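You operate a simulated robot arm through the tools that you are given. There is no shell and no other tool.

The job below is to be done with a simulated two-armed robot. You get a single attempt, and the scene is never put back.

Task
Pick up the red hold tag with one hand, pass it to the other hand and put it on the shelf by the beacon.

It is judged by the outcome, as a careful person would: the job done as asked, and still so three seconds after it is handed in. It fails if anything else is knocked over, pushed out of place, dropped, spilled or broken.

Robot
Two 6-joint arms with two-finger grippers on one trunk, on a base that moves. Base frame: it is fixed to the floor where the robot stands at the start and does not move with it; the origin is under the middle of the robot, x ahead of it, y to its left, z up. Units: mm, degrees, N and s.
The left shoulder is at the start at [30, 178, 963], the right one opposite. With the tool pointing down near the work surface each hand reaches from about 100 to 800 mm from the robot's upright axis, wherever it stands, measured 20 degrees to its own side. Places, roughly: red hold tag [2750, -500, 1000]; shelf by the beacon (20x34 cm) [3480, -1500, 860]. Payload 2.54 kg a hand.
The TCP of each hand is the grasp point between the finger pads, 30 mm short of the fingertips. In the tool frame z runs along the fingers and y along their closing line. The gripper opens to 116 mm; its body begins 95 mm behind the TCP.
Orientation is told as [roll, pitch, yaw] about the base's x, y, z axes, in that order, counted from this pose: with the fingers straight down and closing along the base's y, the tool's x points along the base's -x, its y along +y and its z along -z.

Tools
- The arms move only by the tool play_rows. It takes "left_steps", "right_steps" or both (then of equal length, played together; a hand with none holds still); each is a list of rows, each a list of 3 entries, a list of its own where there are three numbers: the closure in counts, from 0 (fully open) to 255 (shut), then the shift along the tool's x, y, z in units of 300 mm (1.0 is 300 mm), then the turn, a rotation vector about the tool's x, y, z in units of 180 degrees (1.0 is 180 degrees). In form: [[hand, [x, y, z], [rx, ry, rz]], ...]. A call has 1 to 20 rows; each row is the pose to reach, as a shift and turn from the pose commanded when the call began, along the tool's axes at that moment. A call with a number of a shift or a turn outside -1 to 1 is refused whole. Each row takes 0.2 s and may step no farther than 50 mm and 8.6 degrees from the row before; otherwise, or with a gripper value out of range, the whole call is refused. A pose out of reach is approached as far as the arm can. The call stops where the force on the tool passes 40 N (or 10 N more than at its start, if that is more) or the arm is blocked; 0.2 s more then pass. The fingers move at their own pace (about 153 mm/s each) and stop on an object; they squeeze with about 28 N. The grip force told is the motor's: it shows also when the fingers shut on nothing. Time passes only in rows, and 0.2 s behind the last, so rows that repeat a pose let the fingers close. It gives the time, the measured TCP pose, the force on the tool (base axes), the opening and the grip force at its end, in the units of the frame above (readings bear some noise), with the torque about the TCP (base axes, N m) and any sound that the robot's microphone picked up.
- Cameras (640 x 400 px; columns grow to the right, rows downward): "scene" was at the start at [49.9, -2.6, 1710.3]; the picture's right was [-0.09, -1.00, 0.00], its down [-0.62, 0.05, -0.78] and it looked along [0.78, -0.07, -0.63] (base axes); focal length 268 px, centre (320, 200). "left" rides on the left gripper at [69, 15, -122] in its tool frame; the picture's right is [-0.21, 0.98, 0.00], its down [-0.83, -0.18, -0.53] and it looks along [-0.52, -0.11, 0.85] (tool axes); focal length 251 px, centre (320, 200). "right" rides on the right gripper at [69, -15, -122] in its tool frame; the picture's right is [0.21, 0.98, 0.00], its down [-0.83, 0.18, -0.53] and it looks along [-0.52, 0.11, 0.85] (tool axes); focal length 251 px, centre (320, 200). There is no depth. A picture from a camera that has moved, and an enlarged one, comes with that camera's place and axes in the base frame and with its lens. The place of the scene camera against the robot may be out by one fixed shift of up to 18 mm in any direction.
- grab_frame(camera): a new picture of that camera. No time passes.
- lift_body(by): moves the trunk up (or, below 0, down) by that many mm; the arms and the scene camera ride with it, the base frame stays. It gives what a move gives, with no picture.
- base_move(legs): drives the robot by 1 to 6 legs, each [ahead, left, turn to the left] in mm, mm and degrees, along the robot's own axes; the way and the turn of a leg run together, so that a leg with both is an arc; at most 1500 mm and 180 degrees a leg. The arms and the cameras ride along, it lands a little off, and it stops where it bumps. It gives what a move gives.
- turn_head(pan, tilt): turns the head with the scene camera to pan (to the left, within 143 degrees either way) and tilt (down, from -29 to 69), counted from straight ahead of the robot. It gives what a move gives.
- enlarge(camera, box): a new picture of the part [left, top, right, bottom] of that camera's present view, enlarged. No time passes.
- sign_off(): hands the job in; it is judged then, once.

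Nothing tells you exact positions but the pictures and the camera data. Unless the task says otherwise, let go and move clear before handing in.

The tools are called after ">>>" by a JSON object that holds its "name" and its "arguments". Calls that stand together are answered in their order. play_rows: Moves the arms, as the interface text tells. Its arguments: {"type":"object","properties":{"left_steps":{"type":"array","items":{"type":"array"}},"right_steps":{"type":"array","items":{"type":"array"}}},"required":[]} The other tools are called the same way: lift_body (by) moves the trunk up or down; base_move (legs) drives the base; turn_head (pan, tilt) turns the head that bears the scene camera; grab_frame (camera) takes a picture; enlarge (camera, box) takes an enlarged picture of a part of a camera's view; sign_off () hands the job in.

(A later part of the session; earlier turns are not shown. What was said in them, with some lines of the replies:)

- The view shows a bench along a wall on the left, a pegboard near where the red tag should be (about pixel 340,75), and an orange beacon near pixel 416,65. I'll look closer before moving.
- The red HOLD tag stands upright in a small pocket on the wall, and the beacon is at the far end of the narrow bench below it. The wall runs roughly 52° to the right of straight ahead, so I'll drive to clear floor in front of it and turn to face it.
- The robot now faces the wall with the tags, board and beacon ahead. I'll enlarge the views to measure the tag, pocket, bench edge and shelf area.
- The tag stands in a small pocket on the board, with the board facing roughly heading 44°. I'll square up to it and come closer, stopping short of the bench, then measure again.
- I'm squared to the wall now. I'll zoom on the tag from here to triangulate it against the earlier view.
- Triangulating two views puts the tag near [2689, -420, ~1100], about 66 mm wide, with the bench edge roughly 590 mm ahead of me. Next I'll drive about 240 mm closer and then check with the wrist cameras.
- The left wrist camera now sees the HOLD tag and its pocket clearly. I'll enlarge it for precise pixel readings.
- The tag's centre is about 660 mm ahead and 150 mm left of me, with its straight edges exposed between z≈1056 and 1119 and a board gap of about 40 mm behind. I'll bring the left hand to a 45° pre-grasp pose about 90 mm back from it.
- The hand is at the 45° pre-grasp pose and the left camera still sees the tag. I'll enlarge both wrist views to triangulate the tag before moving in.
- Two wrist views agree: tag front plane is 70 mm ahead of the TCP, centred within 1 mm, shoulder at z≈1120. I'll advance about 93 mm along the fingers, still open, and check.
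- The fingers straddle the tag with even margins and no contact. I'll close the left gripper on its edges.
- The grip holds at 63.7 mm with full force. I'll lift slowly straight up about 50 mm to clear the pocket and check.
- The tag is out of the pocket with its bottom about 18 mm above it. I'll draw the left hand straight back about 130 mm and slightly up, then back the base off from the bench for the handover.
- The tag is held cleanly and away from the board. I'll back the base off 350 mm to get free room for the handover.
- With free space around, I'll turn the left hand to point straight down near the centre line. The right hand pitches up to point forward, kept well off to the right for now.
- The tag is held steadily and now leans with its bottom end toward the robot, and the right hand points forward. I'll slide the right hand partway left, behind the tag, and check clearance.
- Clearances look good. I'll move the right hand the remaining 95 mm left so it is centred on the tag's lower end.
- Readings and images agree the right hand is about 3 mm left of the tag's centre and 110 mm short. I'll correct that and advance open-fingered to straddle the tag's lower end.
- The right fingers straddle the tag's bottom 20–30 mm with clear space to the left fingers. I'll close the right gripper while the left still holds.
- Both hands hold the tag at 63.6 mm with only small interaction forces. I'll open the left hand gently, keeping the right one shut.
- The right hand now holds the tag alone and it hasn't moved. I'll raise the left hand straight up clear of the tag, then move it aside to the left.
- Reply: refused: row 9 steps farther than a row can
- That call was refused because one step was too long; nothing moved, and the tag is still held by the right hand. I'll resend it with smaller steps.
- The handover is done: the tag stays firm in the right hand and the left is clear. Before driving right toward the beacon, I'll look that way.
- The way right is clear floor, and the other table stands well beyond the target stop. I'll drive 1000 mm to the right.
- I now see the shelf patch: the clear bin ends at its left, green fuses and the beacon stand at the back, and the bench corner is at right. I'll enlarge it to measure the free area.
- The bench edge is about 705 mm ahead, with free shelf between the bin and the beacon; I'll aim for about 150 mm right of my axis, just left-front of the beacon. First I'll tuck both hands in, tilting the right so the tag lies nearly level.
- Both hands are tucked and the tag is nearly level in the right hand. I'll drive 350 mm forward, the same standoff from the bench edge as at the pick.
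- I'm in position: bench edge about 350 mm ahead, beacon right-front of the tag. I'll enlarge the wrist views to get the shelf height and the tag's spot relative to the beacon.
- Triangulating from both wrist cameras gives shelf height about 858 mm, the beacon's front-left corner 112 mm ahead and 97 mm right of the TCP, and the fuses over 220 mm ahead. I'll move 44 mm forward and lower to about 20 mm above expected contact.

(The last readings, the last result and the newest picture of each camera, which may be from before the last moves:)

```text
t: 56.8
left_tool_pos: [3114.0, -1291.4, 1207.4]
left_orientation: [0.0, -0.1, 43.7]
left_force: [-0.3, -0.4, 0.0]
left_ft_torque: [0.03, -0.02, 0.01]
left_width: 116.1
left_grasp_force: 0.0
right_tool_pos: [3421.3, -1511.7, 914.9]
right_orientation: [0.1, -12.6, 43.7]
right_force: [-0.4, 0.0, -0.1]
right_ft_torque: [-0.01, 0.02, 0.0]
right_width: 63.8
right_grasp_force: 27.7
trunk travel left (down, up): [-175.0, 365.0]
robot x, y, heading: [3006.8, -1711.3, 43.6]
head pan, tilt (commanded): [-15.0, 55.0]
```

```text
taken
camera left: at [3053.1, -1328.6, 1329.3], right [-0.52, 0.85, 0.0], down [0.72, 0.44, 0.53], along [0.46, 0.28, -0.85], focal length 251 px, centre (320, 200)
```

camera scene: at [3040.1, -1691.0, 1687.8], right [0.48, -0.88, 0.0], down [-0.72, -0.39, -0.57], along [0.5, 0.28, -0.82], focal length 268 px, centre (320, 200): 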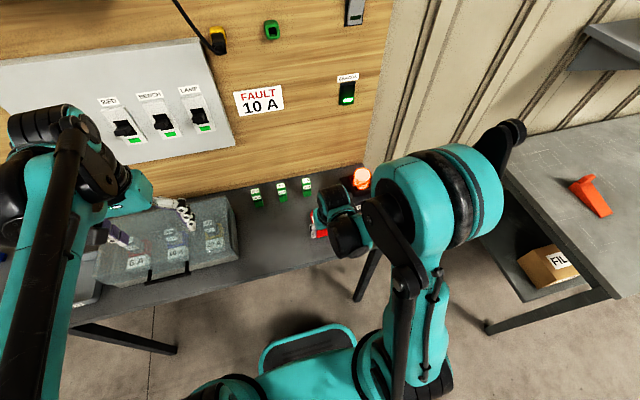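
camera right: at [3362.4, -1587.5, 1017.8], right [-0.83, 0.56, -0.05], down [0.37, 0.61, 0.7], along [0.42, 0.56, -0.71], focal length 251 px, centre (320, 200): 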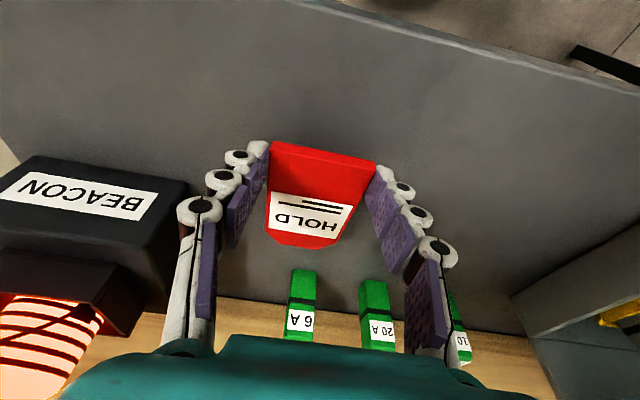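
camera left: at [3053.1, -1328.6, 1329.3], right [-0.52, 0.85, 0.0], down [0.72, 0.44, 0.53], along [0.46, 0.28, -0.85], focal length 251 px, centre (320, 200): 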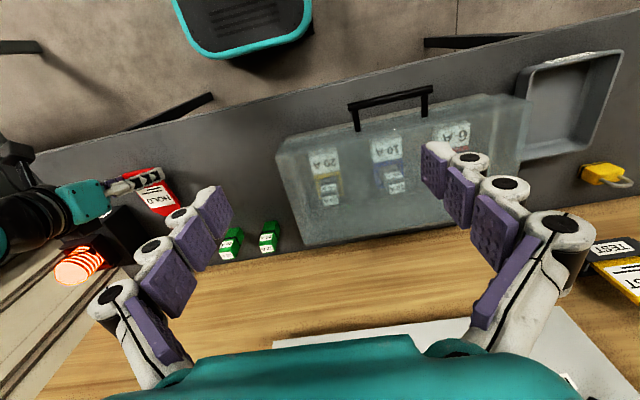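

The tag hovers above the shelf, left of the beacon and clear of everything. I'll zoom in to refine the remaining height.

>>> {"name": "enlarge", "arguments": {"camera": "right", "box": [0, 130, 240, 280]}}

>>> {"name": "enlarge", "arguments": {"camera": "left", "box": [60, 140, 220, 240]}}

>>> {"name": "enlarge", "arguments": {"camera": "scene", "box": [250, 160, 410, 260]}}

>>> {"name": "enlarge", "arguments": {"camera": "right", "box": [240, 120, 480, 270]}}

```text
2.67 times, centred on (120, 205) of right
camera zoom: at [3362.4, -1587.5, 1017.8], right [-0.83, 0.56, -0.05], down [0.37, 0.61, 0.7], along [0.42, 0.56, -0.71], focal length 670 px, centre (853, 187)
```

zoom: 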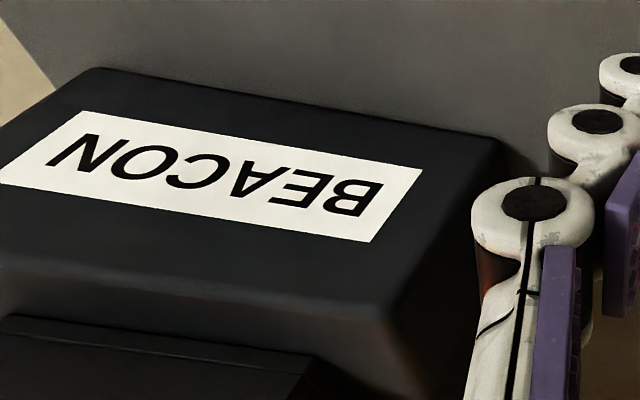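

```text
4.00 times, centred on (140, 190) of left
camera zoom: at [3053.1, -1328.6, 1329.3], right [-0.52, 0.85, 0.0], down [0.72, 0.44, 0.53], along [0.46, 0.28, -0.85], focal length 1006 px, centre (1040, 240)
```

zoom: 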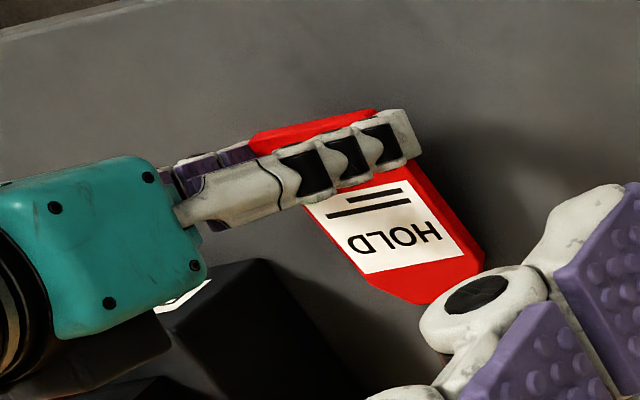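

```text
4.00 times, centred on (330, 210) of scene
camera zoom: at [3040.1, -1691.0, 1687.8], right [0.48, -0.88, 0.0], down [-0.72, -0.39, -0.57], along [0.5, 0.28, -0.82], focal length 1072 px, centre (280, 160)
```

zoom: 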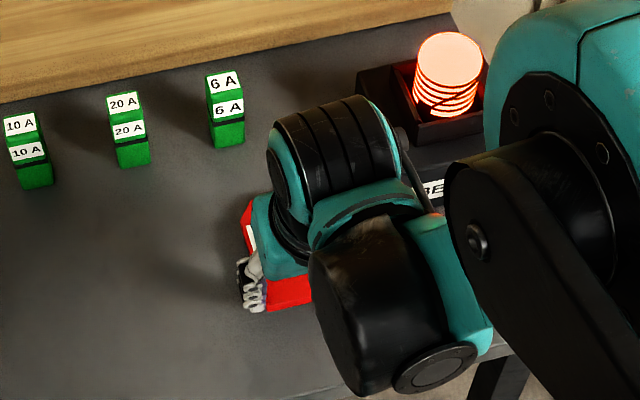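

```text
2.67 times, centred on (360, 195) of right
camera zoom: at [3362.4, -1587.5, 1017.8], right [-0.83, 0.56, -0.05], down [0.37, 0.61, 0.7], along [0.42, 0.56, -0.71], focal length 670 px, centre (213, 213)
```

zoom: 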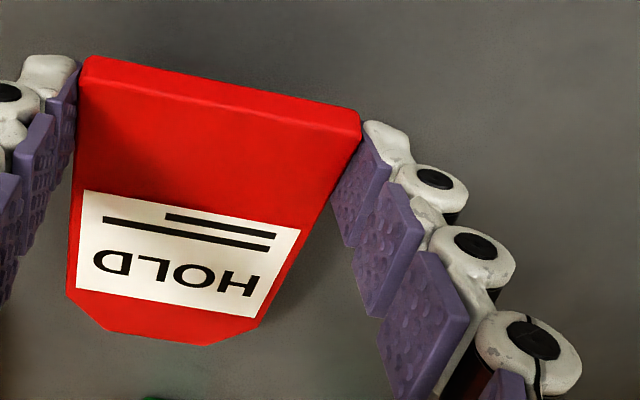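

The beacon's base corner triangulates to z≈860, so the tag's far end should touch at TCP z≈894. I'll lower 17 mm first, then finish in tiny steps watching the force.

>>> {"name": "play_rows", "arguments": {"right_steps": [[255, [0.0031, 0, 0.0138], [0, 0, 0]], [255, [0.0062, 0, 0.0277], [0, 0, 0]], [255, [0.0092, 0, 0.0415], [0, 0, 0]], [255, [0.0123, 0, 0.0553], [0, 0, 0]], [255, [0.0123, 0, 0.0553], [0, 0, 0]]]}}

>>> {"name": "grab_frame", "arguments": {"camera": "right"}}

>>> {"name": "enlarge", "arguments": {"camera": "left", "box": [60, 140, 220, 240]}}

```text
t: 58.0
left_tool_pos: [3113.8, -1291.6, 1206.7]
left_orientation: [0.2, 0.0, 43.8]
left_force: [0.3, -0.3, -0.5]
left_ft_torque: [-0.02, -0.02, 0.0]
left_width: 115.8
left_grasp_force: 0.0
right_tool_pos: [3421.2, -1513.0, 898.0]
right_orientation: [0.0, -12.5, 43.7]
right_force: [0.3, 0.8, 7.1]
right_ft_torque: [0.56, -0.48, -0.02]
right_width: 64.0
right_grasp_force: 27.8
trunk travel left (down, up): [-175.0, 365.0]
robot x, y, heading: [3006.0, -1705.9, 43.7]
head pan, tilt (commanded): [-15.0, 55.0]
```

```text
taken
camera right: at [3362.7, -1589.1, 1001.3], right [-0.83, 0.56, -0.05], down [0.37, 0.61, 0.7], along [0.42, 0.56, -0.71], focal length 251 px, centre (320, 200)
```

right: 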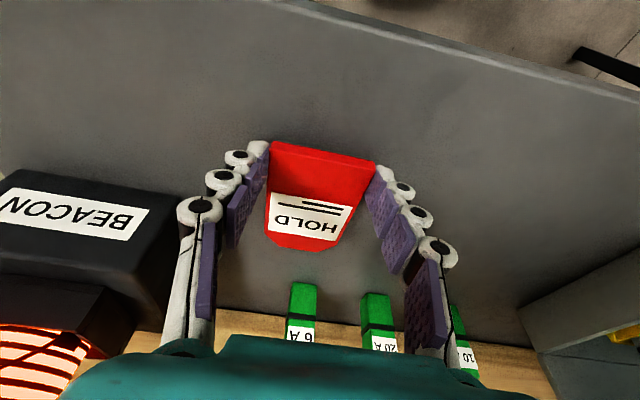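

```text
4.00 times, centred on (140, 190) of left
camera zoom: at [3053.2, -1328.3, 1329.2], right [-0.52, 0.85, 0.0], down [0.72, 0.44, 0.53], along [0.46, 0.28, -0.85], focal length 1006 px, centre (1040, 240)
```

zoom: 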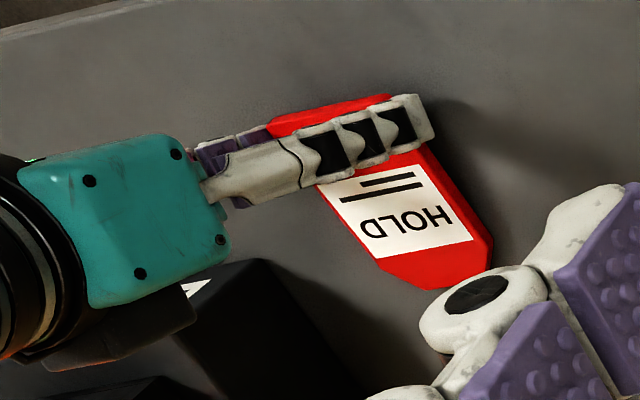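

The far end of the tag has just touched the shelf (7 N upward, with matching torque). I'll relieve about 1 mm and then open slowly so the near end settles.

>>> {"name": "play_rows", "arguments": {"right_steps": [[255, [-0.0009, 0, -0.0039], [0, 0, 0]], [255, [-0.0009, 0, -0.0039], [0, 0, 0]], [116, [-0.0009, 0, -0.0039], [0, 0, 0]], [111, [-0.0009, 0, -0.0039], [0, 0, 0]], [106, [-0.0009, 0, -0.0039], [0, 0, 0]], [100, [-0.0009, 0, -0.0039], [0, 0, 0]], [90, [-0.0009, 0, -0.0039], [0, 0, 0]], [75, [-0.0009, 0, -0.0039], [0, 0, 0]], [60, [-0.0009, 0, -0.0039], [0, 0, 0]], [60, [-0.0009, 0, -0.0039], [0, 0, 0]]]}}

>>> {"name": "grab_frame", "arguments": {"camera": "right"}}

>>> {"name": "enlarge", "arguments": {"camera": "left", "box": [60, 140, 220, 240]}}

```text
t: 60.2
left_tool_pos: [3115.7, -1291.8, 1207.0]
left_orientation: [0.0, 0.0, 43.6]
left_force: [-0.1, 0.5, 0.0]
left_ft_torque: [0.01, 0.03, -0.01]
left_width: 115.8
left_grasp_force: 0.0
right_tool_pos: [3421.4, -1513.1, 899.8]
right_orientation: [0.0, -12.4, 43.7]
right_force: [0.7, 0.2, 0.2]
right_ft_torque: [-0.01, -0.04, 0.0]
right_width: 89.0
right_grasp_force: 0.0
trunk travel left (down, up): [-175.0, 365.0]
robot x, y, heading: [3007.6, -1710.8, 43.8]
head pan, tilt (commanded): [-15.0, 55.0]
```

```text
taken
camera right: at [3363.1, -1589.5, 1002.6], right [-0.83, 0.56, -0.05], down [0.37, 0.61, 0.7], along [0.42, 0.56, -0.71], focal length 251 px, centre (320, 200)
```

right: 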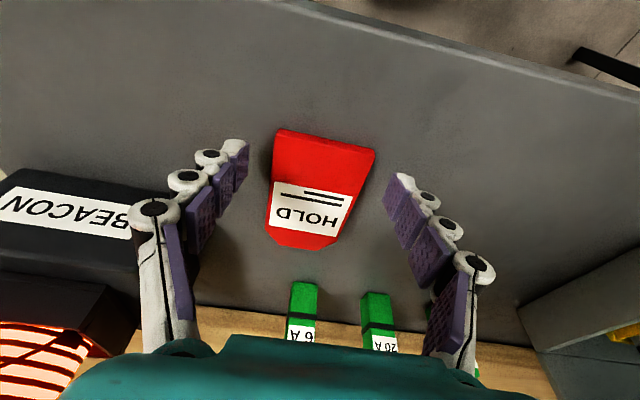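

```text
4.00 times, centred on (140, 190) of left
camera zoom: at [3053.6, -1328.1, 1329.1], right [-0.52, 0.85, 0.0], down [0.72, 0.44, 0.53], along [0.46, 0.28, -0.85], focal length 1006 px, centre (1040, 240)
```

zoom: 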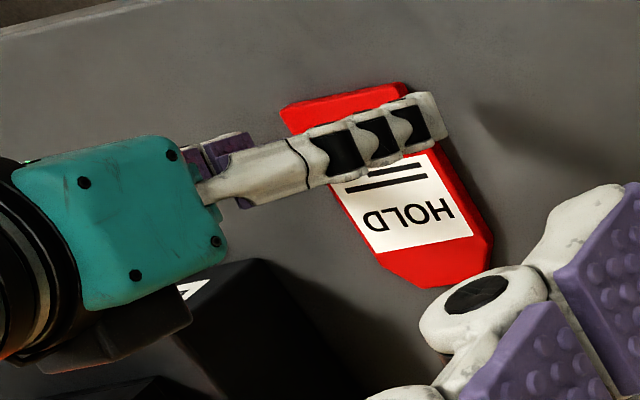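

The tag lies flat on the shelf and the fingers are free of it. I'll withdraw the right hand back along its finger direction.

>>> {"name": "play_rows", "arguments": {"right_steps": [[60, [0, 0, -0.03], [0, 0, 0]], [60, [0, 0, -0.09], [0, 0, 0]], [60, [0, 0, -0.18], [0, 0, 0]], [60, [0, 0, -0.3], [0, 0, 0]], [60, [0, 0, -0.42], [0, 0, 0]], [60, [0, 0, -0.54], [0, 0, 0]], [60, [0, 0, -0.66], [0, 0, 0]], [60, [0, 0, -0.74], [0, 0, 0]], [60, [0, 0, -0.74], [0, 0, 0]]]}}

>>> {"name": "grab_frame", "arguments": {"camera": "right"}}

>>> {"name": "grab_frame", "arguments": {"camera": "scene"}}

```text
t: 62.2
left_tool_pos: [3113.5, -1293.0, 1206.1]
left_orientation: [-0.1, 0.0, 43.7]
left_force: [0.3, 0.1, 0.5]
left_ft_torque: [0.02, -0.01, -0.02]
left_width: 116.2
left_grasp_force: 0.2
right_tool_pos: [3387.4, -1547.0, 1115.2]
right_orientation: [0.0, -12.5, 43.6]
right_force: [-0.1, 0.5, 0.1]
right_ft_torque: [-0.03, -0.01, 0.04]
right_width: 88.9
right_grasp_force: 0.1
trunk travel left (down, up): [-175.0, 365.0]
robot x, y, heading: [3002.8, -1712.1, 43.8]
head pan, tilt (commanded): [-15.0, 55.0]
```

```text
taken
camera right: at [3329.3, -1622.7, 1218.1], right [-0.83, 0.56, -0.05], down [0.37, 0.61, 0.7], along [0.42, 0.56, -0.71], focal length 251 px, centre (320, 200)
```

right: 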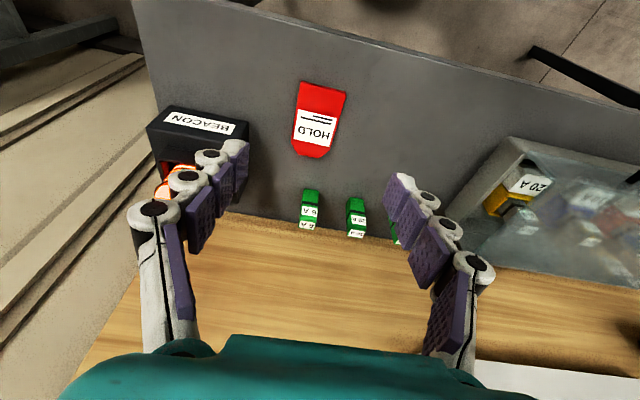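

```text
taken
camera scene: at [3040.9, -1690.3, 1687.7], right [0.48, -0.88, 0.0], down [-0.72, -0.39, -0.57], along [0.5, 0.28, -0.82], focal length 268 px, centre (320, 200)
```

scene: 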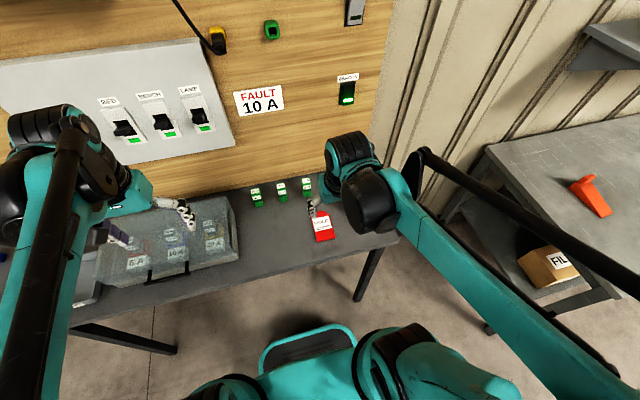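

The tag is flat on the shelf just left of the beacon, with nothing else disturbed. I'll back the base off 300 mm to be fully clear and take a last look.

>>> {"name": "base_move", "arguments": {"legs": [[-300, 0, 0]]}}

>>> {"name": "turn_head", "arguments": {"pan": -8, "tilt": 40}}

>>> {"name": "grab_frame", "arguments": {"camera": "scene"}}

>>> {"name": "enlarge", "arguments": {"camera": "scene", "box": [220, 140, 400, 252]}}

```text
t: 64.3
left_tool_pos: [2895.4, -1499.6, 1206.8]
left_orientation: [0.0, -0.1, 43.7]
left_force: [-0.3, 0.3, 0.2]
left_ft_torque: [0.06, -0.04, -0.06]
left_width: 116.1
left_grasp_force: 0.1
right_tool_pos: [3169.7, -1754.5, 1115.2]
right_orientation: [0.0, -12.5, 43.6]
right_force: [0.3, -0.5, -0.2]
right_ft_torque: [0.01, -0.03, -0.04]
right_width: 89.0
right_grasp_force: 0.0
trunk travel left (down, up): [-175.0, 365.0]
robot x, y, heading: [2786.2, -1917.2, 43.7]
head pan, tilt (commanded): [-15.0, 55.0]
```

```text
t: 65.1
left_tool_pos: [2896.9, -1498.2, 1206.5]
left_orientation: [-0.1, 0.0, 43.7]
left_force: [1.3, 0.1, -0.3]
left_ft_torque: [0.01, -0.01, -0.01]
left_width: 116.1
left_grasp_force: 0.0
right_tool_pos: [3170.3, -1753.6, 1113.2]
right_orientation: [0.0, -12.6, 43.7]
right_force: [-0.1, -0.2, 0.8]
right_ft_torque: [-0.03, -0.01, -0.04]
right_width: 88.7
right_grasp_force: 0.1
trunk travel left (down, up): [-175.0, 365.0]
robot x, y, heading: [2788.3, -1913.6, 43.6]
head pan, tilt (commanded): [-8.0, 40.0]
```

```text
taken
camera scene: at [2828.9, -1883.3, 1708.4], right [0.58, -0.81, 0.0], down [-0.52, -0.38, -0.77], along [0.62, 0.45, -0.64], focal length 268 px, centre (320, 200)
```

scene: 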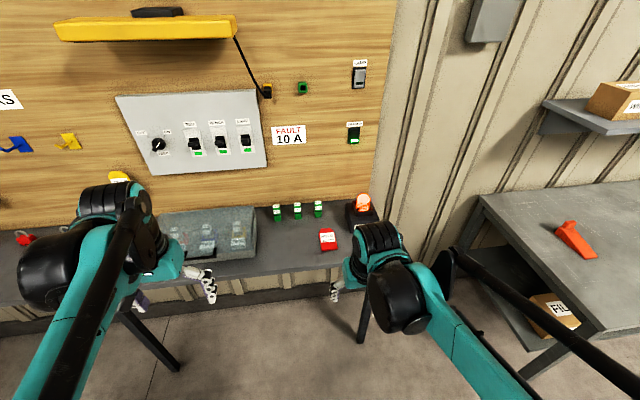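

```text
3.56 times, centred on (310, 196) of scene
camera zoom: at [2828.9, -1883.3, 1708.4], right [0.58, -0.81, 0.0], down [-0.52, -0.38, -0.77], along [0.62, 0.45, -0.64], focal length 953 px, centre (356, 214)
```

zoom: 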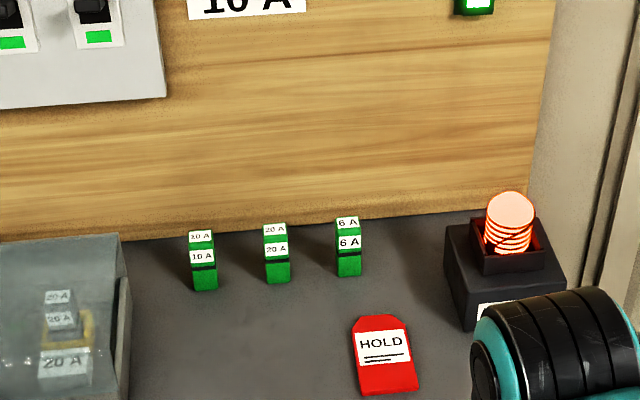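

The red HOLD tag lies flat on the shelf beside the beacon. The fuses, bin and beacon are where they were, and both hands are empty and clear, so I'm handing the job in.

>>> {"name": "sign_off", "arguments": {}}

```text
The job is handed in.
```

The red hold tag is on the shelf, lying flat with its label up, just to the left of the beacon. I picked it out of its wall pocket with the left hand, passed it to the right hand and set it down with that one.

In the last picture the fuses, bin and beacon were where they had been. Both hands had let go, and I had backed the robot away from the bench before handing the job in.
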